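You operate a simulated robot arm through the tools that you are given. There is no shell and no other tool. Be economical: measure what you need, move in short steps, check, and stop when the job is done.

You run a simulated two-armed robot. Do the job below in one go: nothing can be reset, and whatever is moved stays where it is left.

TASK
Rinse the empty glue pot: pump it to MAX from the blue pail, then drain it into the grey one.
Fine: pump off, valve and drain shut at the end; leave the pump lid on the blue pail.

Only the result counts: the job must be done as asked and must still hold three seconds after the hand-in. Knocking over, shifting, dropping, spilling or breaking anything else fails it. Lids that push on must go on centred and level and be pressed home; caps that screw on are set level and turned clockwise until they are tight.

THE ROBOT
Two 7-joint arms with two-finger grippers on one trunk, on a base that drives. Base frame: it is fixed to the floor where the robot stands at the start and does not move with it; the origin is under the middle of the robot, x ahead of it, y to its left, z up. Lengths are in m, angles in degrees, forces in N, time in s.
The left shoulder is at the start at [0.026, 0.157, 1.257], the right one opposite. Places, roughly: blue nozzle clamp lever [0.9, 0.7, 1.1]; blue pail (18x17x15 cm) [0.5, -0.7, 0.4]; carrier hand wheel [0.6, 1.4, 0.7]; carrier lock lever [0.6, 1.3, 0.7]; drain lever [0.5, 0.2, 0.8]; far bar hand wheel [0.6, 1.8, 0.7]; far bar lock lever [0.6, 1.7, 0.7]; fill button [0.6, -0.6, 1]; glue gap knob [0.6, -0.1, 0.8]; glue jog button [0.6, 1, 1]; glue pressure dial [0.6, -0.8, 1.2]; glue speed dial [0.6, 0.9, 1.1]; grey pail (18x17x15 cm) [0.5, 0.1, 0.4]; near bar hand wheel [0.6, 2.2, 0.7]; near bar lock lever [0.6, 2, 0.7]; pump lid (19x19x18 cm) [0.5, -0.2, 0.5]. Payload 2.45 kg a hand.
The tool frame of a hand sits at the grasp point between the pads (the TCP): z along the fingers, y along the line on which they close. The tips reach 0.026 m beyond it. Largest opening 0.096 m; the body of the gripper starts 0.069 m behind the TCP.
Orientation is told as [roll, pitch, yaw] about the base's x, y, z axes, in that order, counted from this pose: with the fingers straight down and closing along the base's y, the tool's x points along the base's -x, its y along +y and its z along -z.

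THE INTERFACE
- The arms move only by the tool nudge_tool. It takes "left_deltas", "right_deltas" or both (then of equal length, played together; a hand with none holds still); each is one flat list of numbers, 7 for each row, row after row: the turn, a rotation vector about the base's x, y, z in degrees, then the shift along the base's x, y, z in m, then the opening, from 0 (shut) to 1 (fully open). In form: [rx, ry, rz, tx, ty, tz, jaw, rx, ry, rz, tx, ty, tz, jaw, ...]. A call has 1 to 10 rows; each row shifts and turns the commanded pose from where the row before left it. Rows are played at 5 a second. More than 0.05 m and 8.6 degrees between two rows, or a gripper value outside its range, and nothing of the call is played. Where a pose cannot be reached the arm comes as near as it can. A force on the tool above 80 N (or 10 N above the force at the start of the call, whichever is more), or a blocked arm, ends the call early, and 0.2 s more pass. Each finger halts on what it meets, pressing with about 30 N; the grip force reading is that of the motor and also rises with nothing between the fingers. The clock runs only during rows and for 0.2 s after the last one: add rows that do not move to give the fingers time. The reply holds the time, the measured pose of the TCP, the force on the tool along the base axes, the opening and the grip force, in the units named above and with some noise, with the torque about the TCP (base axes, N m) and any sound that the robot's microphone picked up.
- Cameras (640 x 400 px; columns grow to the right, rows downward): "scene" is now at [0.0468, -0.0498, 1.7217]; the picture's right is [-0.62, -0.78, -0.00], its down [-0.65, 0.52, -0.55] and it looks along [0.43, -0.34, -0.83] (base axes); focal length 262 px, centre (320, 200). "left" rides on the left gripper at [0.082, -0.003, -0.098] in its tool frame; the picture's right is [0.04, 1.00, 0.00], its down [-0.73, 0.03, -0.68] and it looks along [-0.68, 0.03, 0.73] (tool axes); focal length 256 px, centre (320, 200). "right" rides on the right gripper at [0.082, 0.003, -0.098] in its tool frame; the picture's right is [-0.04, 1.00, 0.00], its down [-0.73, -0.03, -0.68] and it looks along [-0.68, -0.03, 0.73] (tool axes); focal length 256 px, centre (320, 200). There is no depth. A picture from a camera that has moved, and an enlarged one, comes with that camera's place and axes in the base frame and with its lens.
- capture(camera): a new picture of that camera. The clock stands still meanwhile.
- lift_body(by): slides the trunk up (or, below 0, down) by that many m; the arms and the scene camera ride with it, the base frame stays. It gives what a move gives, with no picture.
- roll_base(legs): drives the robot by 1 to 6 legs, each [ahead, left, turn to the left] in m, m and degrees, along the robot's own axes; the way and the turn of a leg run together, so that a leg with both is an arc; at most 1.5 m and 180 degrees a leg. The arms and the cameras ride along, it lands a little off, and it stops where it bumps. It gives what a move gives.
- pan_tilt(pan, tilt): turns the head with the scene camera to pan (to the left, within 120 degrees either way) and tilt (down, from -29 to 69), counted from straight ahead of the robot. It gives what a move gives.
- inspect(camera, box): a new picture of the part [left, top, right, bottom] of that camera's present view, enlarged. The clock stands still meanwhile.
- close_job(): hands the job in; it is judged then, once.

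Work in short steps. Places have to be worked out from the pictures, the camera data and where the tool is seen: move nearer, look again, correct. Check each grasp and each placing, and mend what went wrong. You have 120 turns and 92 pictures in all, those below and enlarged ones among them. Open the grippers and draw the arms clear of the work before you hand the job in, unless the task says otherwise; then end with one line.

The tools are called after "Emit:" as name(argument=value, ...) on one line, values as JSON. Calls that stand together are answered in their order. nudge_tool: Moves the arms, as the interface text tells. Its arguments: {"type":"object","properties":{"left_deltas":{"type":"array"},"right_deltas":{"type":"array"}},"required":[]} The other tools are called the same way: lift_body (by) slides the trunk up or down; roll_base (legs) drives the base; pan_tilt (pan, tilt) turns the head that bears the scene camera; capture (camera) takes a picture; inspect (camera, box) takes an enlarged picture of a part of a camera's view; close_job () hands the job in.

At the start:

```text
t: 0.0
left_position: [0.4496, -0.0706, 1.3882]
left_ee_rot: [0.0, 0.0, 0.1]
left_wrist_force: [-0.4, -0.4, -0.2]
left_torque: [0.01, 0.01, 0.02]
left_width: 0.096
left_grip_force: 0.2
right_position: [0.2473, -0.3796, 1.3201]
right_ee_rot: [0.1, 0.0, 0.0]
right_wrist_force: [-0.5, -0.5, -0.1]
right_torque: [0.0, 0.01, -0.02]
right_width: 0.096
right_grip_force: 0.1
trunk travel left (down, up): [-0.425, 0.142]
robot x, y, heading: [-0.0008, 0.0037, 0.2]
head pan, tilt: [-38.5, 56.3]
```

scene: 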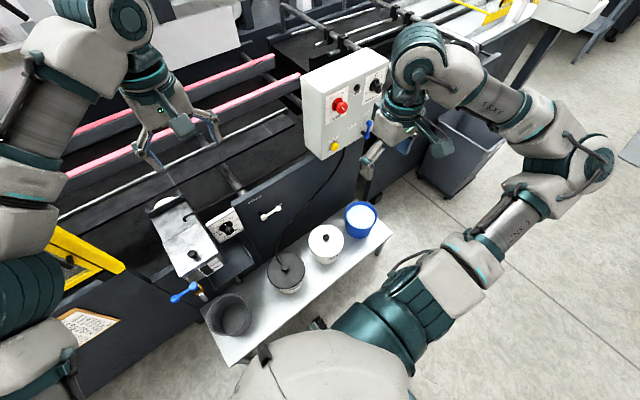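
right: 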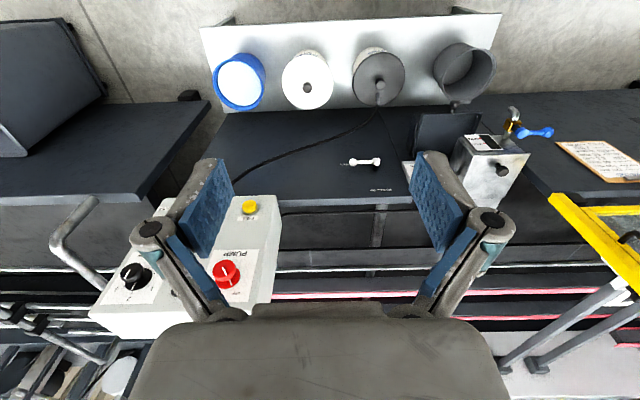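
left: 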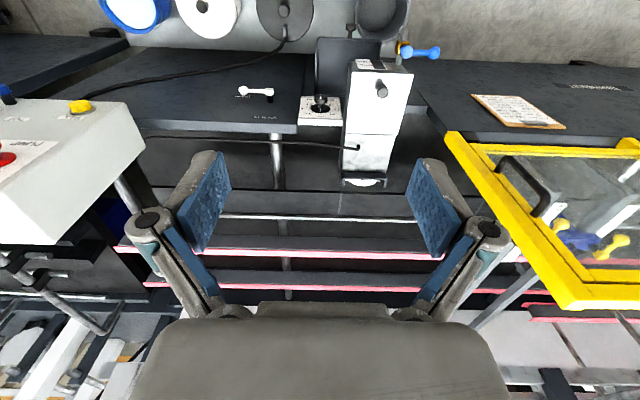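

I'll start with enlarged looks at the pails, the pot and the control panel.

Emit:
inspect(camera="scene", box=[140, 180, 400, 342])

Emit:
inspect(camera="scene", box=[290, 40, 400, 165])

Emit:
inspect(camera="left", box=[220, 0, 480, 200])

```text
2.46 times, centred on (270, 261) of scene
camera zoom: at [0.0468, -0.0498, 1.7217], right [-0.62, -0.78, 0.0], down [-0.65, 0.52, -0.55], along [0.43, -0.34, -0.83], focal length 646 px, centre (443, 50)
```

zoom: 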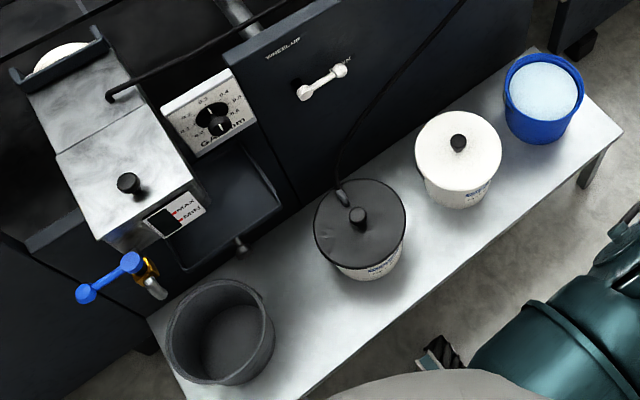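

```text
3.20 times, centred on (345, 102) of scene
camera zoom: at [0.0468, -0.0498, 1.7217], right [-0.62, -0.78, 0.0], down [-0.65, 0.52, -0.55], along [0.43, -0.34, -0.83], focal length 840 px, centre (240, 512)
```

zoom: 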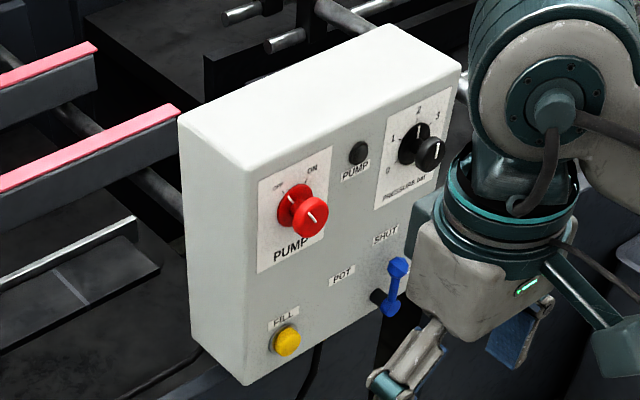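

```text
2.00 times, centred on (350, 100) of left
camera zoom: at [0.367, -0.0746, 1.487], right [-0.04, 1.0, 0.0], down [0.73, 0.03, 0.68], along [0.68, 0.03, -0.73], focal length 512 px, centre (260, 400)
```

zoom: 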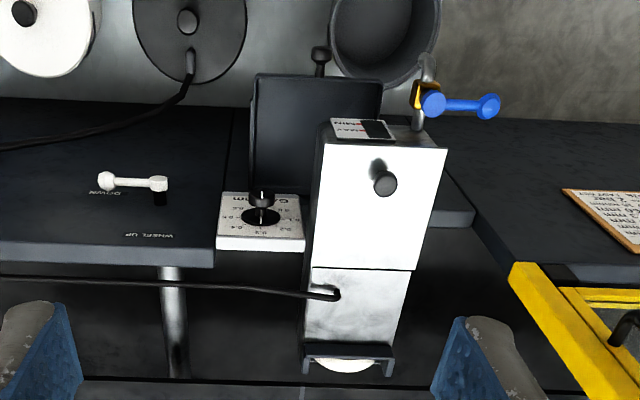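

The pump lid sits on the second pail with its hose, and the blue pail is open. The panel has the pump switch (red), the POT/SHUT valve, and the FILL button. I'll draw the left hand back to clear the work before lowering the trunk.

Emit:
nudge_tool(left_deltas=[0, 0, 0, -0.02, 0.042, 0, 1, 0, 0, 0, -0.02, 0.042, 0, 1, 0, 0, 0, -0.02, 0.042, 0, 1, 0, 0, 0, -0.02, 0.042, 0, 1, 0, 0, 0, -0.02, 0.042, 0, 1, 0, 0, 0, -0.02, 0.042, 0, 1, 0, 0, 0, -0.02, 0.042, 0, 1, 0, 0, 0, -0.02, 0.042, 0, 1, 0, 0, 0, -0.02, 0.042, 0, 1, 0, 0, 0, -0.02, 0.042, 0, 1])

```text
t: 2.2
left_position: [0.2674, 0.3298, 1.3724]
left_ee_rot: [-0.2, 0.0, -0.1]
left_wrist_force: [-0.1, 1.1, 0.1]
left_torque: [-0.01, 0.02, 0.03]
left_width: 0.0961
left_grip_force: 0.1
left hand out of reach, approached as far as the arm can: row 10
right_position: [0.2464, -0.3757, 1.3228]
right_ee_rot: [-0.1, 0.1, 0.0]
right_wrist_force: [0.4, -0.5, -0.3]
right_torque: [0.0, 0.01, -0.02]
right_width: 0.0959
right_grip_force: 0.0
trunk travel left (down, up): [-0.425, 0.142]
robot x, y, heading: [0.0004, 0.001, 0.1]
head pan, tilt: [-38.5, 56.3]
```

The left hand is out of the way. Lowering the trunk and turning the head toward the pails.

Emit:
lift_body(by=-0.3)

Emit:
pan_tilt(pan=-10, tilt=55)

Emit:
capture(camera="scene")

Emit:
capture(camera="right")

```text
t: 5.2
left_position: [0.3495, 0.3271, 0.9922]
left_ee_rot: [-0.1, 16.9, 0.1]
left_wrist_force: [0.1, 0.1, -0.6]
left_torque: [0.01, 0.01, -0.02]
left_width: 0.0961
left_grip_force: 0.0
right_position: [0.2453, -0.3755, 1.0233]
right_ee_rot: [-0.2, -0.2, 0.1]
right_wrist_force: [-0.3, 0.4, 0.3]
right_torque: [-0.03, 0.04, 0.02]
right_width: 0.096
right_grip_force: 0.0
trunk travel left (down, up): [-0.125, 0.442]
robot x, y, heading: [-0.0007, 0.0005, 0.1]
head pan, tilt: [-38.5, 56.3]
```

```text
t: 6.1
left_position: [0.3505, 0.3271, 0.9905]
left_ee_rot: [-0.2, 17.2, 0.1]
left_wrist_force: [-1.5, -0.4, 0.2]
left_torque: [-0.02, 0.01, 0.02]
left_width: 0.0959
left_grip_force: 0.1
right_position: [0.245, -0.3752, 1.023]
right_ee_rot: [-0.1, 0.0, 0.0]
right_wrist_force: [0.1, 0.0, -0.7]
right_torque: [-0.04, 0.01, 0.02]
right_width: 0.0965
right_grip_force: 0.1
trunk travel left (down, up): [-0.125, 0.442]
robot x, y, heading: [0.0007, -0.0006, -0.3]
head pan, tilt: [-10.0, 55.0]
```

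```text
85 pictures are left
camera scene: at [0.2536, -0.0134, 1.4076], right [-0.17, -0.98, 0.0], down [-0.81, 0.14, -0.57], along [0.56, -0.1, -0.82], focal length 262 px, centre (320, 200)
```

scene: 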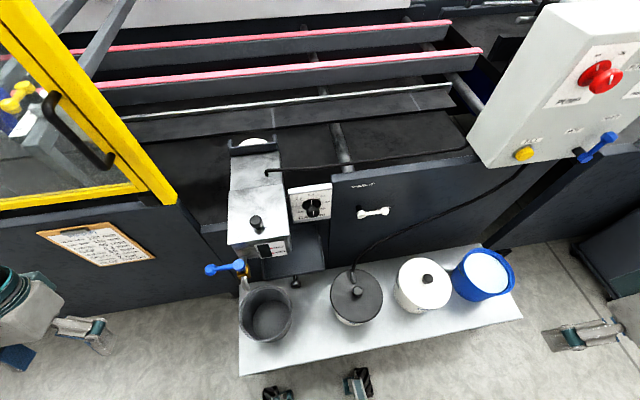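

```text
84 pictures are left
camera right: at [0.1632, -0.3724, 1.1205], right [0.04, 1.0, 0.0], down [0.73, -0.03, 0.68], along [0.68, -0.03, -0.73], focal length 256 px, centre (320, 200)
```

right: 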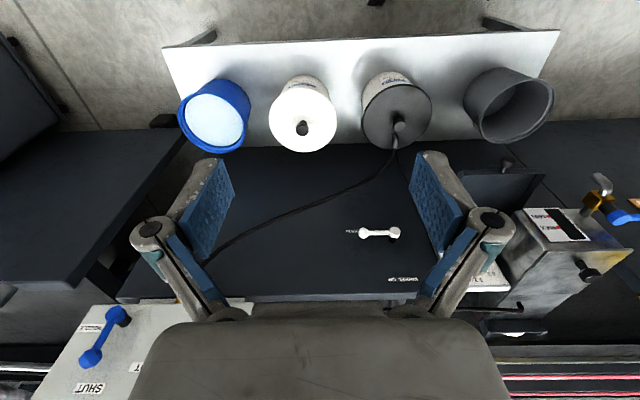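

The lid knob triangulates to about [0.475, -0.183, 0.51]. The machine face stands near x = 0.62. I'll lower the trunk another 0.1 and bring the right hand above the knob.

Emit:
lift_body(by=-0.1)

Emit:
nudge_tool(right_deltas=[0, 0, 0, 0.023, 0.019, -0.025, 1, 0, 0, 0, 0.023, 0.019, -0.025, 1, 0, 0, 0, 0.023, 0.019, -0.025, 1, 0, 0, 0, 0.023, 0.019, -0.025, 1, 0, 0, 0, 0.023, 0.019, -0.025, 1, 0, 0, 0, 0.023, 0.019, -0.025, 1, 0, 0, 0, 0.023, 0.019, -0.025, 1, 0, 0, 0, 0.023, 0.019, -0.025, 1, 0, 0, 0, 0.023, 0.019, -0.025, 1, 0, 0, 0, 0.023, 0.019, -0.025, 1])

Emit:
capture(camera="right")

Emit:
capture(camera="scene")

```text
t: 7.5
left_position: [0.3897, 0.3276, 0.8316]
left_ee_rot: [-0.2, 28.9, 0.1]
left_wrist_force: [0.0, -0.4, 0.7]
left_torque: [0.0, -0.04, 0.01]
left_width: 0.0958
left_grip_force: 0.1
right_position: [0.2456, -0.3753, 0.9245]
right_ee_rot: [0.0, -0.2, 0.1]
right_wrist_force: [0.5, 0.1, -0.1]
right_torque: [0.0, -0.04, 0.01]
right_width: 0.0959
right_grip_force: 0.1
trunk travel left (down, up): [-0.025, 0.542]
robot x, y, heading: [-0.0034, 0.0002, 0.0]
head pan, tilt: [-10.0, 55.0]
```

```text
t: 9.7
left_position: [0.3909, 0.3276, 0.8301]
left_ee_rot: [-0.4, 29.1, 0.1]
left_wrist_force: [-0.1, -0.5, -0.1]
left_torque: [0.03, 0.01, -0.01]
left_width: 0.0961
left_grip_force: 0.0
right_position: [0.4758, -0.1824, 0.6714]
right_ee_rot: [-0.2, 0.0, 0.1]
right_wrist_force: [-0.5, 1.1, -0.1]
right_torque: [-0.03, -0.03, -0.02]
right_width: 0.0957
right_grip_force: 0.0
trunk travel left (down, up): [-0.025, 0.542]
robot x, y, heading: [-0.0008, -0.0001, 0.1]
head pan, tilt: [-10.0, 55.0]
```

```text
83 pictures are left
camera right: at [0.3939, -0.1797, 0.7695], right [0.04, 1.0, 0.0], down [0.73, -0.03, 0.68], along [0.68, -0.03, -0.73], focal length 256 px, centre (320, 200)
```

right: 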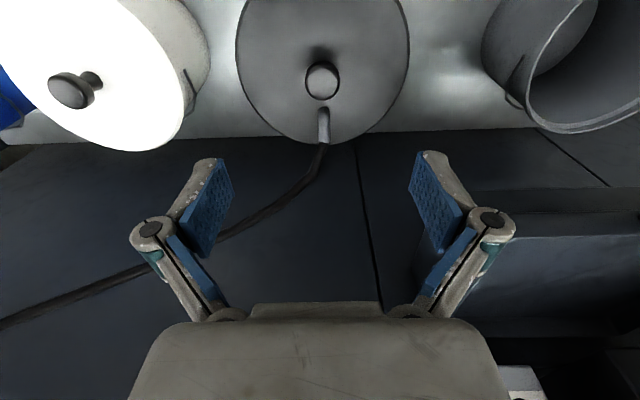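

```text
82 pictures are left
camera scene: at [0.3831, -0.0108, 1.2722], right [-0.17, -0.98, 0.0], down [-0.81, 0.14, -0.57], along [0.56, -0.1, -0.82], focal length 262 px, centre (320, 200)
```

scene: 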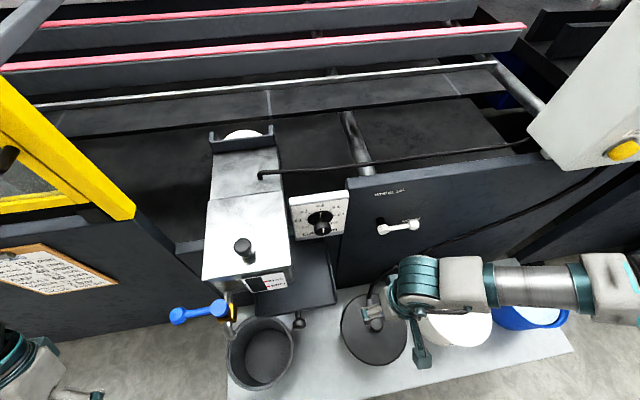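

The knob is directly below the hand, its top near z ≈ 0.50 and the lid plate near 0.46. I'll descend most of the way and look.

Emit:
nudge_tool(right_deltas=[0, 0, 0, 0, 0, -0.04, 1, 0, 0, 0, 0, 0, -0.04, 1, 0, 0, 0, 0, 0, -0.04, 1, 0, 0, 0, 0, 0, -0.03, 1])

Emit:
capture(camera="right")

```text
t: 10.7
left_position: [0.3925, 0.3266, 0.8301]
left_ee_rot: [-0.2, 29.1, 0.1]
left_wrist_force: [0.6, -0.2, 0.7]
left_torque: [0.03, 0.01, -0.01]
left_width: 0.0961
left_grip_force: 0.0
right_position: [0.4763, -0.1842, 0.5227]
right_ee_rot: [-0.1, 0.0, 0.0]
right_wrist_force: [0.3, -0.3, 0.9]
right_torque: [0.0, 0.01, 0.0]
right_width: 0.0959
right_grip_force: 0.0
trunk travel left (down, up): [-0.025, 0.542]
robot x, y, heading: [-0.0004, 0.0008, -0.0]
head pan, tilt: [-10.0, 55.0]
```

```text
81 pictures are left
camera right: at [0.3951, -0.1812, 0.6205], right [0.04, 1.0, 0.0], down [0.73, -0.03, 0.68], along [0.68, -0.03, -0.73], focal length 256 px, centre (320, 200)
```

right: 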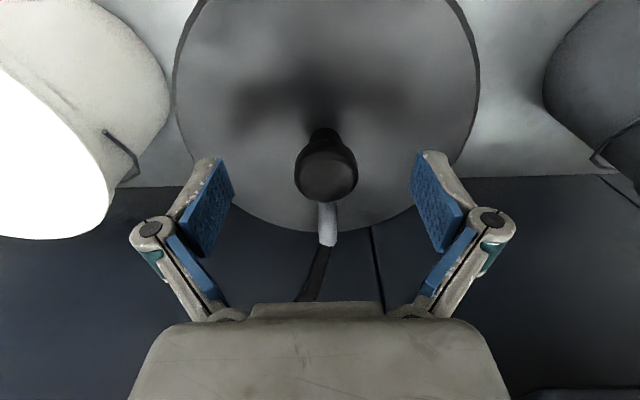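

The knob top is at z ≈ 0.515 and the plate at ≈ 0.455. I'll lower 0.03 and close on the knob.

Emit:
nudge_tool(right_deltas=[0, 0, 0, 0, 0.002, -0.015, 1, 0, 0, 0, 0, 0, -0.015, 1, 0, 0, 0, 0, 0, 0, 0, 0, 0, 0, 0, 0, 0, 0, 0, 0, 0, 0, 0, 0, 0, 0, 0, 0, 0, 0, 0, 0])

Emit:
capture(camera="right")

```text
t: 11.8
left_position: [0.3854, 0.3267, 0.8348]
left_ee_rot: [-0.2, 28.5, 0.2]
left_wrist_force: [-0.6, 0.3, -0.2]
left_torque: [0.02, -0.02, -0.02]
left_width: 0.0961
left_grip_force: 0.1
right_position: [0.479, -0.1776, 0.5043]
right_ee_rot: [0.5, -1.3, 0.2]
right_wrist_force: [-9.3, 0.7, 63.1]
right_torque: [-0.75, 1.32, -0.33]
right_width: 0.0319
right_grip_force: 30.2
trunk travel left (down, up): [-0.025, 0.542]
robot x, y, heading: [0.0027, -0.004, -0.0]
head pan, tilt: [-10.0, 55.0]
stopped in row 5 (right hand): the force on the tool passed its limit at 87 N (the readings are from after the stop); the commanded pose is now the measured one
```

```text
80 pictures are left
camera right: at [0.3939, -0.1764, 0.5997], right [0.04, 1.0, 0.01], down [0.72, -0.03, 0.7], along [0.7, -0.02, -0.72], focal length 256 px, centre (320, 200)
```

right: 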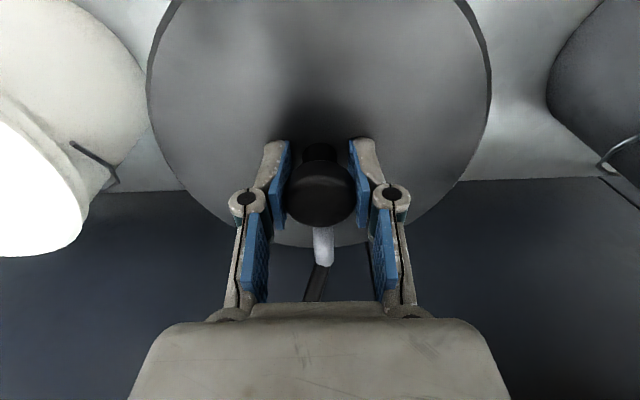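

The knob is gripped (32 mm) but the tips press down on the plate. I'll lift gently, which unloads it and pulls the lid off.

Emit:
nudge_tool(right_deltas=[0, 0, 0, 0, 0, 0.005, 0, 0, 0, 0, 0, 0, 0.005, 0, 0, 0, 0, 0, 0, 0.01, 0, 0, 0, 0, 0, 0, 0.01, 0])

Emit:
capture(camera="right")

```text
t: 12.8
left_position: [0.3883, 0.3259, 0.8334]
left_ee_rot: [-0.3, 28.8, 0.1]
left_wrist_force: [-0.5, 0.7, -0.2]
left_torque: [0.02, 0.0, -0.01]
left_width: 0.096
left_grip_force: 0.1
right_position: [0.4781, -0.1809, 0.5265]
right_ee_rot: [0.2, -0.7, 0.2]
right_wrist_force: [-0.4, -0.9, 0.6]
right_torque: [-0.04, 0.02, -0.01]
right_width: 0.0362
right_grip_force: 0.5
trunk travel left (down, up): [-0.025, 0.542]
robot x, y, heading: [0.0035, 0.0004, -0.2]
head pan, tilt: [-10.0, 55.0]
```

```text
79 pictures are left
camera right: at [0.3948, -0.1791, 0.6243], right [0.04, 1.0, 0.0], down [0.73, -0.03, 0.69], along [0.69, -0.02, -0.73], focal length 256 px, centre (320, 200)
```

right: 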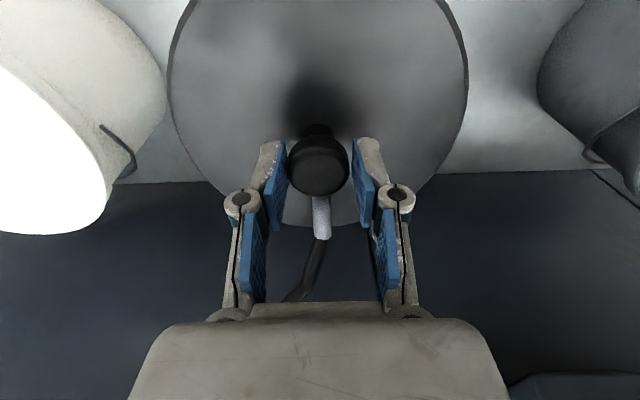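

The grip slipped off: the tips met the plate at TCP z ≈ 0.50, so the plate is at about 0.476. I'll reopen, go to z ≈ 0.507 and close again.

Emit:
nudge_tool(right_deltas=[0, 0, 0, 0, 0, 0, 0.8, 0, 0, 0, 0, 0, 0, 0.8, 0, 0, 0, 0, 0, -0.01, 0.8, 0, 0, 0, 0, 0, -0.009, 0.8, 0, 0, 0, 0, 0, 0, 0.8])

Emit:
nudge_tool(right_deltas=[0, 0, 0, 0, 0, 0, 0, 0, 0, 0, 0, 0, 0, 0, 0, 0, 0, 0, 0, 0, 0, 0, 0, 0, 0, 0, 0, 0])

```text
t: 14.0
left_position: [0.3883, 0.3259, 0.8321]
left_ee_rot: [-0.3, 28.7, 0.0]
left_wrist_force: [-0.5, -0.2, -0.2]
left_torque: [0.05, 0.01, 0.0]
left_width: 0.0961
left_grip_force: 0.1
right_position: [0.4786, -0.1805, 0.5095]
right_ee_rot: [0.2, -0.7, 0.3]
right_wrist_force: [-0.3, 0.8, 0.3]
right_torque: [0.02, -0.01, 0.0]
right_width: 0.0768
right_grip_force: 0.1
trunk travel left (down, up): [-0.025, 0.542]
robot x, y, heading: [-0.0029, -0.0013, -0.0]
head pan, tilt: [-10.0, 55.0]
```

```text
t: 15.0
left_position: [0.3883, 0.3266, 0.8327]
left_ee_rot: [-0.2, 28.7, 0.0]
left_wrist_force: [-0.2, -0.4, 0.5]
left_torque: [0.01, 0.04, 0.01]
left_width: 0.0959
left_grip_force: 0.0
right_position: [0.4788, -0.1797, 0.51]
right_ee_rot: [0.2, -0.9, 0.1]
right_wrist_force: [-0.2, -1.0, 4.0]
right_torque: [0.02, 0.01, -0.02]
right_width: 0.0323
right_grip_force: 29.9
trunk travel left (down, up): [-0.025, 0.542]
robot x, y, heading: [-0.0009, -0.0005, -0.0]
head pan, tilt: [-10.0, 55.0]
```

Now a clean grip at 32 mm with little side load. Lifting in small steps.

Emit:
nudge_tool(right_deltas=[0, 0, 0, 0, 0, 0.005, 0, 0, 0, 0, 0, 0, 0.005, 0, 0, 0, 0, 0, 0, 0.01, 0, 0, 0, 0, 0, 0, 0.01, 0])

Emit:
capture(camera="right")

```text
t: 16.0
left_position: [0.3898, 0.327, 0.8317]
left_ee_rot: [-0.3, 28.7, 0.2]
left_wrist_force: [-0.1, 1.2, -0.2]
left_torque: [0.0, 0.01, -0.01]
left_width: 0.0961
left_grip_force: 0.2
right_position: [0.4796, -0.1797, 0.5377]
right_ee_rot: [0.2, -0.7, 0.2]
right_wrist_force: [-0.6, -0.5, -3.0]
right_torque: [0.01, -0.01, 0.02]
right_width: 0.0321
right_grip_force: 30.3
trunk travel left (down, up): [-0.025, 0.542]
robot x, y, heading: [-0.0009, 0.0046, -0.2]
head pan, tilt: [-10.0, 55.0]
```

```text
78 pictures are left
camera right: at [0.3951, -0.1773, 0.636], right [0.04, 1.0, 0.0], down [0.72, -0.03, 0.69], along [0.69, -0.02, -0.73], focal length 256 px, centre (320, 200)
```

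right: 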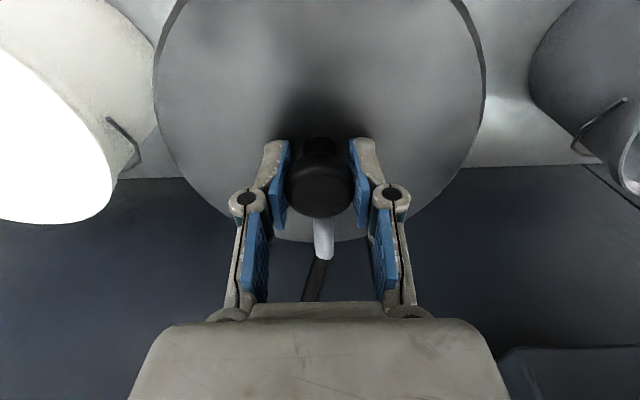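

The lid is free and hangs level (about 3 N). I'll lift 0.1 m further, then check the clearance to the pot tray.

Emit:
nudge_tool(right_deltas=[0, 0, 0, 0, 0, 0.02, 0, 0, 0, 0, 0, 0, 0.02, 0, 0, 0, 0, 0, 0, 0.02, 0, 0, 0, 0, 0, -0.005, 0.02, 0, 0, 0, 0, 0, -0.005, 0.02, 0])

Emit:
capture(camera="scene")

Emit:
capture(camera="right")

```text
t: 17.2
left_position: [0.3887, 0.3265, 0.8314]
left_ee_rot: [-0.2, 28.8, 0.1]
left_wrist_force: [0.8, 1.0, 0.5]
left_torque: [-0.03, -0.01, -0.01]
left_width: 0.0957
left_grip_force: 0.1
right_position: [0.478, -0.1907, 0.6398]
right_ee_rot: [0.3, -0.7, 0.2]
right_wrist_force: [0.8, 0.0, -3.7]
right_torque: [-0.02, 0.01, 0.01]
right_width: 0.032
right_grip_force: 29.7
trunk travel left (down, up): [-0.025, 0.542]
robot x, y, heading: [0.0009, -0.0003, -0.2]
head pan, tilt: [-10.0, 55.0]
```

```text
77 pictures are left
camera scene: at [0.3816, -0.0118, 1.2729], right [-0.17, -0.98, 0.0], down [-0.81, 0.14, -0.57], along [0.56, -0.1, -0.82], focal length 262 px, centre (320, 200)
```

scene: 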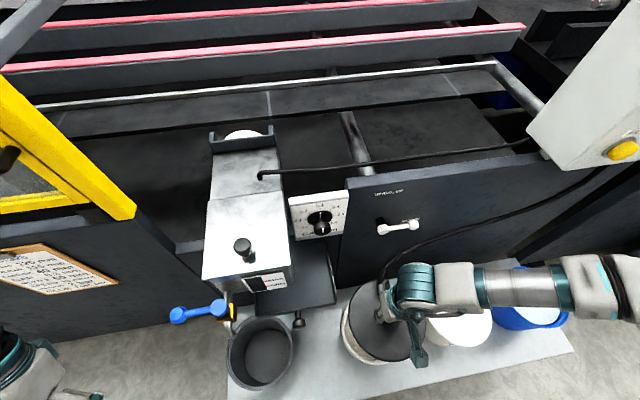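

```text
76 pictures are left
camera right: at [0.3948, -0.1877, 0.7353], right [0.04, 1.0, 0.0], down [0.72, -0.03, 0.69], along [0.69, -0.02, -0.73], focal length 256 px, centre (320, 200)
```

right: 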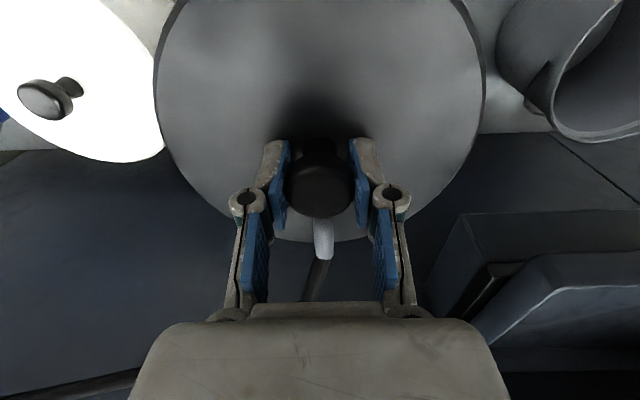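

Clear of the tray. I'll raise it to about 0.78, so the suction tube passes over the white lid's knob.

Emit:
nudge_tool(right_deltas=[0, 0, 0, 0, 0, 0.03, 0, 0, 0, 0, 0, 0, 0.03, 0, 0, 0, 0, 0, 0, 0.03, 0, 0, 0, 0, 0, 0, 0.03, 0, 0, 0, 0, 0, 0, 0.02, 0])

Emit:
capture(camera="scene")

Emit:
capture(camera="left")

```text
t: 18.4
left_position: [0.3888, 0.3265, 0.8326]
left_ee_rot: [-0.1, 28.8, 0.1]
left_wrist_force: [0.0, 0.3, 0.0]
left_torque: [0.03, -0.01, -0.02]
left_width: 0.0959
left_grip_force: 0.1
right_position: [0.4777, -0.1897, 0.7781]
right_ee_rot: [0.2, -0.7, 0.2]
right_wrist_force: [0.5, 0.8, -3.4]
right_torque: [0.0, -0.04, 0.02]
right_width: 0.0323
right_grip_force: 29.9
trunk travel left (down, up): [-0.025, 0.542]
robot x, y, heading: [-0.0002, -0.0026, 0.2]
head pan, tilt: [-10.0, 55.0]
```

```text
75 pictures are left
camera scene: at [0.3816, -0.0117, 1.2728], right [-0.17, -0.98, 0.0], down [-0.81, 0.14, -0.57], along [0.56, -0.1, -0.82], focal length 262 px, centre (320, 200)
```

scene: 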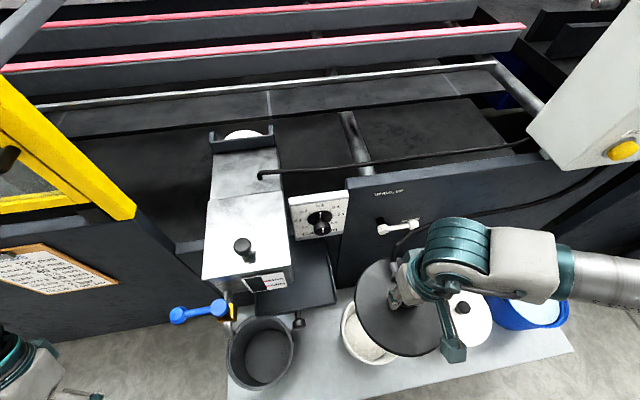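

```text
74 pictures are left
camera left: at [0.3652, 0.3237, 0.9577], right [-0.04, 1.0, 0.02], down [0.97, 0.03, 0.24], along [0.24, 0.03, -0.97], focal length 256 px, centre (320, 200)
```

left: 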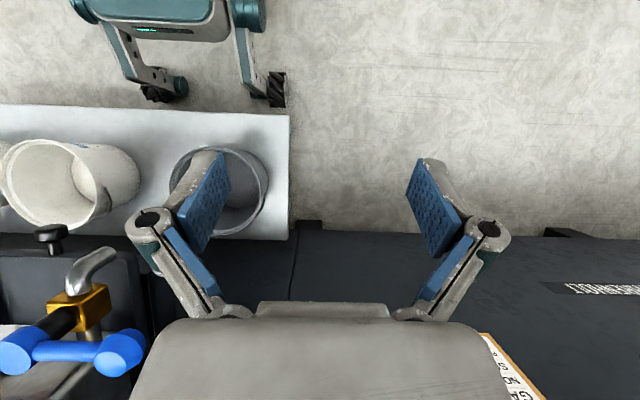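

The lid is well clear. I'll back off 0.15 m so that both arms clear the machine, then drive right toward the blue pail.

Emit:
roll_base(legs=[[-0.15, 0, 0], [0, -0.47, 0]])

Emit:
pan_tilt(pan=-20, tilt=50)

Emit:
capture(camera="scene")

Emit:
capture(camera="right")

```text
t: 22.1
left_position: [0.2377, -0.1286, 0.8301]
left_ee_rot: [-0.6, 28.9, 0.3]
left_wrist_force: [-0.6, 1.1, -0.6]
left_torque: [-0.02, 0.0, 0.02]
left_width: 0.0958
left_grip_force: 0.0
right_position: [0.33, -0.6451, 0.7792]
right_ee_rot: [-0.3, -0.7, 0.4]
right_wrist_force: [1.1, 0.5, -3.8]
right_torque: [-0.08, -0.02, 0.01]
right_width: 0.032
right_grip_force: 30.0
trunk travel left (down, up): [-0.025, 0.542]
robot x, y, heading: [-0.1496, -0.4649, 0.2]
head pan, tilt: [-10.0, 55.0]
```

```text
t: 22.9
left_position: [0.2323, -0.1284, 0.8332]
left_ee_rot: [-0.4, 28.6, 0.4]
left_wrist_force: [-0.3, 1.1, 0.3]
left_torque: [-0.06, -0.02, 0.04]
left_width: 0.096
left_grip_force: 0.1
right_position: [0.3262, -0.6447, 0.7833]
right_ee_rot: [0.0, -1.1, 0.5]
right_wrist_force: [0.2, 1.6, -3.6]
right_torque: [-0.02, 0.0, 0.02]
right_width: 0.032
right_grip_force: 29.7
trunk travel left (down, up): [-0.025, 0.542]
robot x, y, heading: [-0.151, -0.4598, 0.2]
head pan, tilt: [-20.0, 50.0]
```

```text
73 pictures are left
camera scene: at [0.2332, -0.4766, 1.2794], right [-0.34, -0.94, 0.01], down [-0.73, 0.25, -0.64], along [0.6, -0.22, -0.77], focal length 262 px, centre (320, 200)
```

scene: 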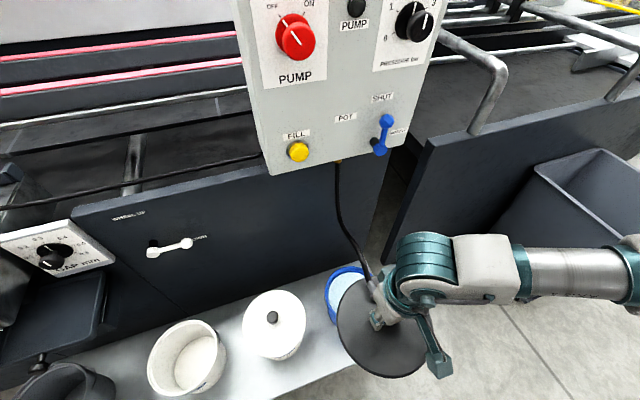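

```text
72 pictures are left
camera right: at [0.2414, -0.6421, 0.8784], right [0.03, 1.0, 0.0], down [0.72, -0.02, 0.69], along [0.69, -0.02, -0.72], focal length 256 px, centre (320, 200)
```

right: 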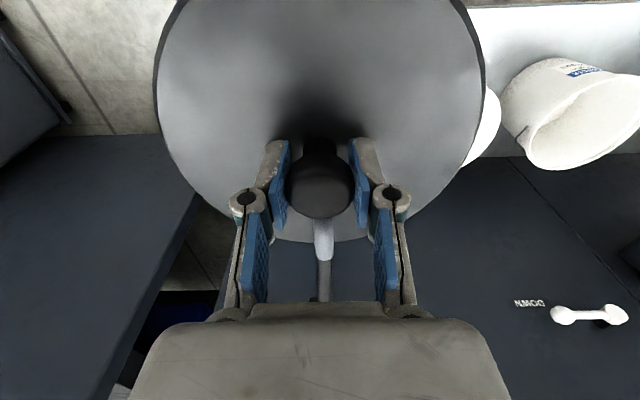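

To fix the blue pail's position I need an unobstructed view. I'll swing the lid 0.2 m left and take a close picture.

Emit:
nudge_tool(right_deltas=[0, 0, 0, 0, 0.04, 0, 0, 0, 0, 0, 0, 0.04, 0, 0, 0, 0, 0, 0, 0.04, 0, 0, 0, 0, 0, 0, 0.04, 0, 0, 0, 0, 0, 0, 0.04, 0, 0])

Emit:
pan_tilt(pan=-30, tilt=60)

Emit:
inspect(camera="scene", box=[200, 60, 520, 260])

```text
t: 24.1
left_position: [0.234, -0.1382, 0.8346]
left_ee_rot: [0.2, 28.6, 0.6]
left_wrist_force: [-0.6, -0.2, -0.5]
left_torque: [-0.04, 0.0, 0.01]
left_width: 0.096
left_grip_force: 0.0
right_position: [0.329, -0.5481, 0.7797]
right_ee_rot: [0.6, -1.0, 0.2]
right_wrist_force: [0.8, -0.4, -2.6]
right_torque: [0.01, -0.01, -0.06]
right_width: 0.0324
right_grip_force: 29.8
right hand out of reach, approached as far as the arm can: row 3, 4, 5
trunk travel left (down, up): [-0.025, 0.542]
robot x, y, heading: [-0.1483, -0.462, -0.2]
head pan, tilt: [-20.0, 50.0]
```

```text
t: 24.8
left_position: [0.2328, -0.1382, 0.8344]
left_ee_rot: [0.2, 28.5, 0.5]
left_wrist_force: [0.3, 0.4, -0.7]
left_torque: [0.0, 0.05, -0.01]
left_width: 0.0958
left_grip_force: 0.1
right_position: [0.3285, -0.5466, 0.7808]
right_ee_rot: [0.5, -1.2, 0.5]
right_wrist_force: [0.2, 0.2, -2.8]
right_torque: [-0.02, 0.04, 0.02]
right_width: 0.0322
right_grip_force: 29.9
trunk travel left (down, up): [-0.025, 0.542]
robot x, y, heading: [-0.1507, -0.463, 0.4]
head pan, tilt: [-30.0, 60.0]
```

```text
2.00 times, centred on (360, 160) of scene
camera zoom: at [0.2191, -0.496, 1.2666], right [-0.5, -0.87, 0.0], down [-0.76, 0.43, -0.49], along [0.43, -0.25, -0.87], focal length 525 px, centre (240, 280)
```

zoom: 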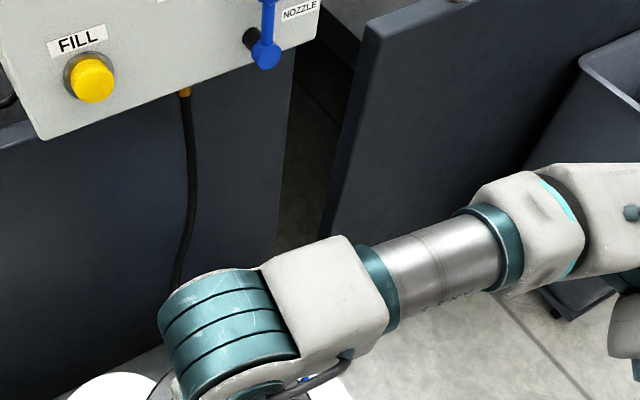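

The forearm blocks the view. I'll drive 0.28 m further right so the pail appears to the left of the arm.

Emit:
roll_base(legs=[[0, -0.28, 0]])

Emit:
pan_tilt(pan=15, tilt=60)

Emit:
capture(camera="scene")

```text
t: 26.7
left_position: [0.2342, -0.3938, 0.8299]
left_ee_rot: [-1.1, 28.7, 0.1]
left_wrist_force: [-1.2, -0.5, 0.3]
left_torque: [-0.08, 0.0, 0.04]
left_width: 0.0959
left_grip_force: 0.1
right_position: [0.3294, -0.8053, 0.7829]
right_ee_rot: [-0.5, -1.2, 0.5]
right_wrist_force: [-0.6, 1.0, -4.2]
right_torque: [-0.06, -0.05, 0.01]
right_width: 0.0321
right_grip_force: 29.8
trunk travel left (down, up): [-0.025, 0.542]
robot x, y, heading: [-0.1511, -0.7322, 0.4]
head pan, tilt: [-30.0, 60.0]
```

```text
t: 27.8
left_position: [0.2297, -0.4197, 0.8402]
left_ee_rot: [0.7, 28.4, 1.0]
left_wrist_force: [1.0, 0.1, 0.3]
left_torque: [0.03, 0.02, 0.0]
left_width: 0.0958
left_grip_force: 0.0
right_position: [0.3267, -0.8286, 0.7835]
right_ee_rot: [1.1, -1.4, 0.5]
right_wrist_force: [1.1, -0.5, -3.0]
right_torque: [0.05, -0.01, -0.02]
right_width: 0.0325
right_grip_force: 30.4
trunk travel left (down, up): [-0.025, 0.542]
robot x, y, heading: [-0.1478, -0.7353, 0.3]
head pan, tilt: [15.0, 60.0]
```

```text
70 pictures are left
camera scene: at [0.2268, -0.7297, 1.2667], right [0.26, -0.97, -0.01], down [-0.84, -0.22, -0.5], along [0.48, 0.14, -0.87], focal length 262 px, centre (320, 200)
```

scene: 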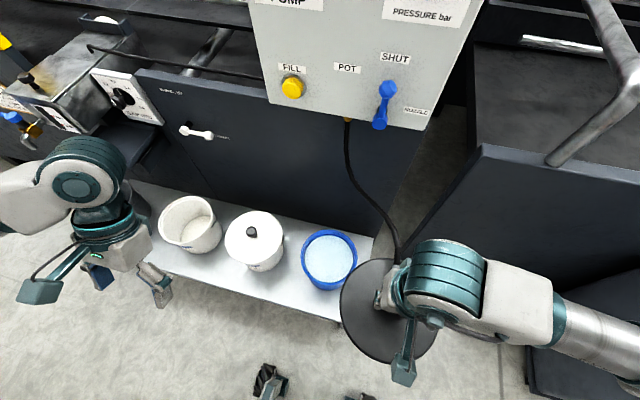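

Now the blue pail is in full view; enlarging it.

Emit:
inspect(camera="scene", box=[150, 180, 390, 330])

```text
2.67 times, centred on (270, 255) of scene
camera zoom: at [0.2268, -0.7297, 1.2667], right [0.26, -0.97, -0.01], down [-0.84, -0.22, -0.5], along [0.48, 0.14, -0.87], focal length 700 px, centre (453, 53)
```

zoom: 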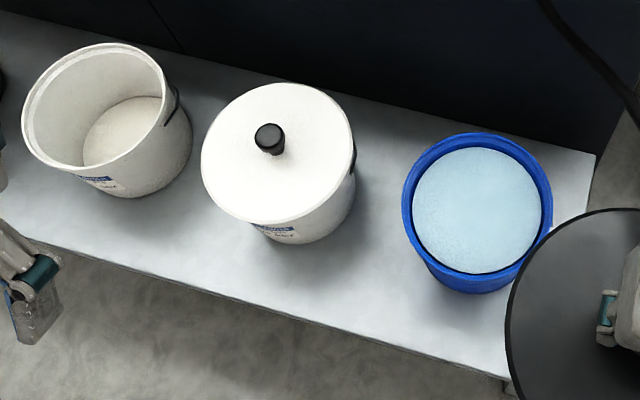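

The blue pail's rim centre computes to [0.478, -0.681], and the open glue pail's checks exactly at [0.477, -0.181], so the spacing is an even 0.25 m. I'll drive left, set the hand to its easier offset and lower it to about 0.70.

Emit:
roll_base(legs=[[0, 0.24, 0]])

Emit:
nudge_tool(right_deltas=[0, 0, 0, 0, -0.03, -0.02, 0, 0, 0, 0, 0, -0.03, -0.02, 0, 0, 0, 0, 0, -0.03, -0.02, 0, 0, 0, 0, 0, 0, 0, 0, 0, 0, 0, 0, 0, 0, 0])

```text
t: 29.6
left_position: [0.2284, -0.1811, 0.8409]
left_ee_rot: [0.7, 28.4, 0.9]
left_wrist_force: [0.5, -0.3, 2.1]
left_torque: [0.02, 0.05, 0.0]
left_width: 0.096
left_grip_force: 0.0
right_position: [0.3254, -0.5894, 0.7838]
right_ee_rot: [1.0, -1.4, 0.5]
right_wrist_force: [-0.5, -0.2, -2.9]
right_torque: [0.0, 0.02, 0.0]
right_width: 0.0321
right_grip_force: 30.5
trunk travel left (down, up): [-0.025, 0.542]
robot x, y, heading: [-0.1475, -0.5013, 0.3]
head pan, tilt: [15.0, 60.0]
```

```text
t: 30.8
left_position: [0.2239, -0.1672, 0.8355]
left_ee_rot: [-0.2, 28.7, 0.5]
left_wrist_force: [0.5, 0.5, 0.8]
left_torque: [-0.03, -0.01, -0.03]
left_width: 0.0961
left_grip_force: 0.0
right_position: [0.3213, -0.6686, 0.73]
right_ee_rot: [0.3, -1.7, 0.6]
right_wrist_force: [0.1, 0.0, -2.6]
right_torque: [0.01, 0.02, -0.03]
right_width: 0.0323
right_grip_force: 30.1
trunk travel left (down, up): [-0.025, 0.542]
robot x, y, heading: [-0.1504, -0.4962, 0.4]
head pan, tilt: [15.0, 60.0]
```

Driving ahead 0.15 m to bring the lid above the blue pail, with the head turned to watch.

Emit:
roll_base(legs=[[0.15, 0, 0]])

Emit:
pan_tilt(pan=-20, tilt=62)

Emit:
capture(camera="scene")

```text
t: 32.2
left_position: [0.379, -0.1698, 0.8364]
left_ee_rot: [-0.2, 28.8, 0.3]
left_wrist_force: [-0.4, -0.1, -0.4]
left_torque: [-0.02, 0.03, 0.03]
left_width: 0.096
left_grip_force: 0.1
right_position: [0.473, -0.668, 0.7297]
right_ee_rot: [0.3, -1.7, 0.4]
right_wrist_force: [1.1, -0.1, -3.2]
right_torque: [0.02, 0.0, -0.01]
right_width: 0.0324
right_grip_force: 29.3
trunk travel left (down, up): [-0.025, 0.542]
robot x, y, heading: [0.0024, -0.4966, -0.1]
head pan, tilt: [15.0, 60.0]
```

```text
t: 33.2
left_position: [0.3741, -0.1713, 0.8365]
left_ee_rot: [-0.1, 29.0, 0.5]
left_wrist_force: [0.1, -0.6, 0.6]
left_torque: [0.02, -0.02, 0.01]
left_width: 0.096
left_grip_force: 0.1
right_position: [0.4696, -0.6698, 0.7312]
right_ee_rot: [0.4, -2.0, 0.4]
right_wrist_force: [0.3, 0.8, -3.0]
right_torque: [0.02, 0.02, -0.03]
right_width: 0.032
right_grip_force: 30.1
trunk travel left (down, up): [-0.025, 0.542]
robot x, y, heading: [0.0035, -0.497, 0.0]
head pan, tilt: [-20.0, 62.0]
```

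```text
68 pictures are left
camera scene: at [0.3748, -0.516, 1.2644], right [-0.34, -0.94, 0.0], down [-0.83, 0.3, -0.46], along [0.44, -0.16, -0.89], focal length 262 px, centre (320, 200)
```

scene: 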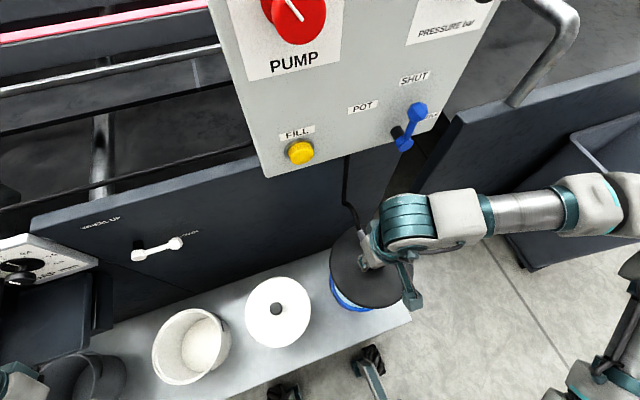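

Lid is over the pail. I'll correct by (+0.008, -0.011), level the small pitch, and lower to about 0.60.

Emit:
nudge_tool(right_deltas=[0, 2, 0, 0.008, -0.011, 0, 0, 0, 0, 0, 0, 0, -0.02, 0, 0, 0, 0, 0, 0, -0.02, 0, 0, 0, 0, 0, 0, -0.03, 0, 0, 0, 0, 0, 0, -0.03, 0, 0, 0, 0, 0, 0, -0.03, 0, 0, 0, 0, 0, 0, 0, 0])

Emit:
inspect(camera="scene", box=[240, 200, 480, 350])

Emit:
capture(camera="right")

```text
t: 34.8
left_position: [0.3726, -0.1721, 0.8367]
left_ee_rot: [0.0, 29.0, 0.5]
left_wrist_force: [0.1, 0.3, 0.5]
left_torque: [-0.02, -0.01, -0.01]
left_width: 0.0961
left_grip_force: 0.1
right_position: [0.4772, -0.6816, 0.6021]
right_ee_rot: [0.6, -0.1, 0.5]
right_wrist_force: [0.4, 0.8, -3.6]
right_torque: [-0.02, 0.01, 0.0]
right_width: 0.0321
right_grip_force: 28.8
trunk travel left (down, up): [-0.025, 0.542]
robot x, y, heading: [0.0025, -0.4978, 0.1]
head pan, tilt: [-20.0, 62.0]
```

```text
2.67 times, centred on (360, 275) of scene
camera zoom: at [0.3745, -0.5168, 1.2646], right [-0.34, -0.94, 0.0], down [-0.83, 0.3, -0.46], along [0.44, -0.16, -0.89], focal length 700 px, centre (213, 0)
```

zoom: 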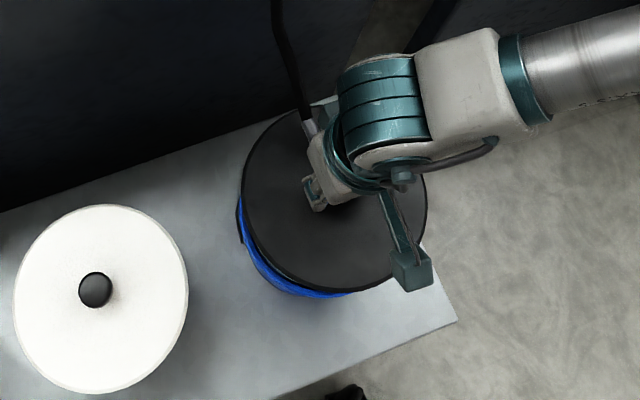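

```text
66 pictures are left
camera right: at [0.3948, -0.6802, 0.699], right [0.03, 1.0, 0.01], down [0.73, -0.03, 0.68], along [0.68, -0.02, -0.73], focal length 256 px, centre (320, 200)
```

right: 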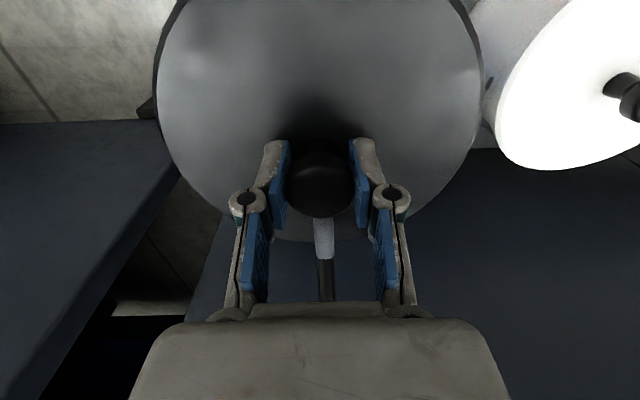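

Tube is entering without contact. Lowering to about 0.535 and re-checking the centring.

Emit:
nudge_tool(right_deltas=[-0.5, 0, -0.4, 0, 0, -0.02, 0, 0, 0, 0, 0, 0, -0.02, 0, 0, 0, 0, 0, 0, -0.02, 0, 0, 0, 0, 0, 0, -0.007, 0, 0, 0, 0, 0, 0, 0, 0])

Emit:
inspect(camera="scene", box=[280, 220, 440, 320])

```text
t: 36.0
left_position: [0.374, -0.1713, 0.8355]
left_ee_rot: [0.0, 29.1, 0.5]
left_wrist_force: [-0.2, -0.9, 0.6]
left_torque: [-0.02, 0.04, 0.05]
left_width: 0.096
left_grip_force: 0.0
right_position: [0.4777, -0.6818, 0.536]
right_ee_rot: [0.0, -0.1, -0.1]
right_wrist_force: [0.3, -0.6, -3.1]
right_torque: [0.01, 0.0, 0.01]
right_width: 0.0322
right_grip_force: 30.6
trunk travel left (down, up): [-0.025, 0.542]
robot x, y, heading: [0.0021, -0.4938, 0.1]
head pan, tilt: [-20.0, 62.0]
```

```text
4.00 times, centred on (360, 270) of scene
camera zoom: at [0.375, -0.5169, 1.2643], right [-0.34, -0.94, 0.0], down [-0.83, 0.3, -0.46], along [0.44, -0.16, -0.89], focal length 1050 px, centre (160, -80)
```

zoom: 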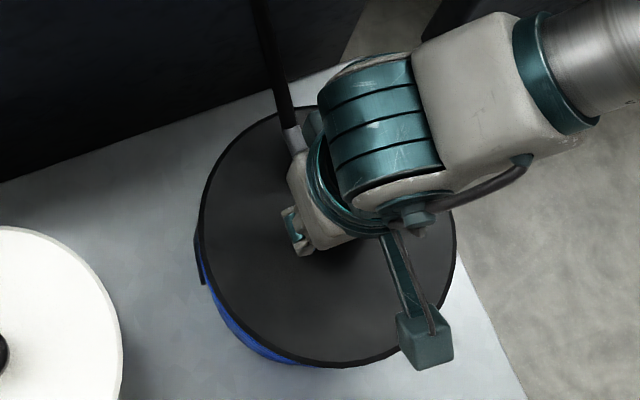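

Looks centred. Continue down in small steps to contact and press.

Emit:
nudge_tool(right_deltas=[0, 0, 0, 0, 0, -0.01, 0, 0, 0, 0, 0, 0, -0.008, 0, 0, 0, 0, 0, 0, -0.005, 0, 0, 0, 0, 0, 0, -0.004, 0, 0, 0, 0, 0, 0, 0, 0])

Emit:
inspect(camera="scene", box=[280, 220, 440, 320])

```text
t: 37.2
left_position: [0.372, -0.1716, 0.8375]
left_ee_rot: [0.1, 29.0, 0.5]
left_wrist_force: [0.7, -0.1, 0.3]
left_torque: [-0.03, 0.02, 0.02]
left_width: 0.096
left_grip_force: 0.1
right_position: [0.4766, -0.6823, 0.5096]
right_ee_rot: [0.1, -0.3, 0.0]
right_wrist_force: [-1.0, -1.6, 13.8]
right_torque: [-0.03, -0.13, 0.08]
right_width: 0.032
right_grip_force: 29.9
trunk travel left (down, up): [-0.025, 0.542]
robot x, y, heading: [0.0023, -0.4972, -0.0]
head pan, tilt: [-20.0, 62.0]
```

```text
4.00 times, centred on (360, 270) of scene
camera zoom: at [0.3724, -0.5163, 1.2655], right [-0.34, -0.94, 0.0], down [-0.83, 0.3, -0.47], along [0.44, -0.16, -0.88], focal length 1050 px, centre (160, -80)
```

zoom: 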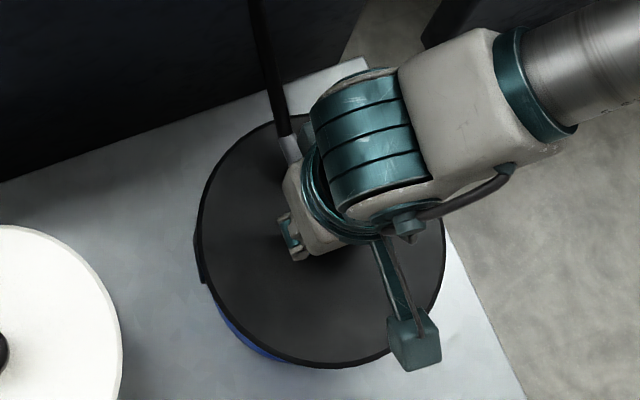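

Contact at 0.51 with 14 N. Now pressing it home.

Emit:
nudge_tool(right_deltas=[0, 0, 0, 0, 0, -0.006, 0, 0, 0, 0, 0, 0, -0.006, 0, 0, 0, 0, 0, 0, -0.006, 0, 0, 0, 0, 0, 0, 0, 0, 0, 0, 0, 0, 0, 0, 0])

Emit:
inspect(camera="scene", box=[280, 220, 440, 320])

```text
t: 37.9
left_position: [0.3685, -0.172, 0.839]
left_ee_rot: [-0.1, 28.6, 0.4]
left_wrist_force: [0.3, 0.5, 0.4]
left_torque: [0.0, -0.01, 0.03]
left_width: 0.096
left_grip_force: 0.0
right_position: [0.4774, -0.6813, 0.5042]
right_ee_rot: [-0.1, -0.9, 0.0]
right_wrist_force: [-13.6, -9.5, 61.1]
right_torque: [-0.06, 1.66, 0.06]
right_width: 0.0323
right_grip_force: 30.3
trunk travel left (down, up): [-0.025, 0.542]
robot x, y, heading: [0.0018, -0.501, 0.3]
head pan, tilt: [-20.0, 62.0]
stopped in row 3 (right hand): the force on the tool passed its limit at 90 N (the readings are from after the stop); the commanded pose is now the measured one
```

```text
4.00 times, centred on (360, 270) of scene
camera zoom: at [0.3664, -0.5165, 1.2679], right [-0.34, -0.94, 0.0], down [-0.83, 0.3, -0.47], along [0.44, -0.16, -0.88], focal length 1050 px, centre (160, -80)
```

zoom: 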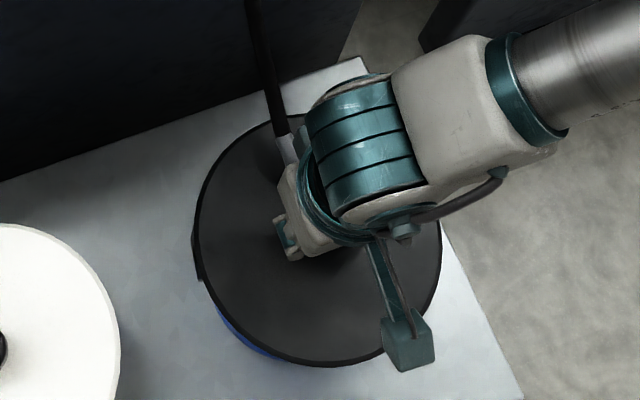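

Pressed to 90 N, and TCP height (0.504) matches the seated height on the first pail. Releasing, then rising to look at it.

Emit:
nudge_tool(right_deltas=[0, 0, 0, 0, 0, 0.003, 0, 0, 0, 0, 0, 0, 0, 0.6, 0, 0, 0, 0, 0, 0, 0.9, 0, 0, 0, 0, 0, 0, 0.9, 0, 0, 0, 0, 0, 0.02, 0.9, 0, 0, 0, 0, 0, 0.03, 0.9, 0, 0, 0, 0, 0, 0.04, 0.9, 0, 0, 0, -0.01, 0, 0.04, 0.9])

Emit:
capture(camera="right")

Emit:
inspect(camera="scene", box=[280, 220, 440, 320])

```text
t: 39.7
left_position: [0.3712, -0.1727, 0.8363]
left_ee_rot: [0.0, 29.2, 0.5]
left_wrist_force: [-0.1, 0.8, 0.2]
left_torque: [-0.01, -0.02, 0.01]
left_width: 0.0961
left_grip_force: 0.1
right_position: [0.4708, -0.6816, 0.6329]
right_ee_rot: [-0.1, -0.5, -0.1]
right_wrist_force: [0.4, 0.0, -0.5]
right_torque: [0.0, -0.07, -0.01]
right_width: 0.0866
right_grip_force: 0.1
trunk travel left (down, up): [-0.025, 0.542]
robot x, y, heading: [0.0048, -0.4974, -0.1]
head pan, tilt: [-20.0, 62.0]
```

```text
62 pictures are left
camera right: at [0.3872, -0.6783, 0.729], right [0.04, 1.0, 0.0], down [0.73, -0.03, 0.69], along [0.68, -0.03, -0.73], focal length 256 px, centre (320, 200)
```

right: 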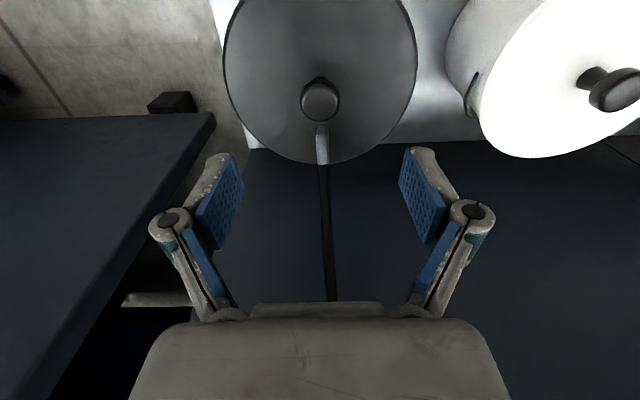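

```text
4.00 times, centred on (360, 270) of scene
camera zoom: at [0.3734, -0.517, 1.265], right [-0.34, -0.94, 0.0], down [-0.83, 0.3, -0.47], along [0.44, -0.16, -0.89], focal length 1050 px, centre (160, -80)
```

zoom: 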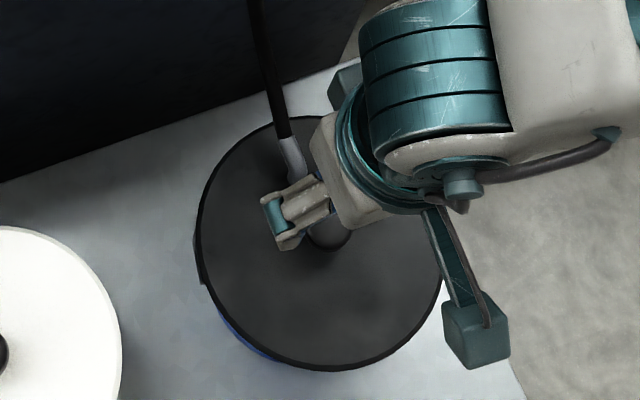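

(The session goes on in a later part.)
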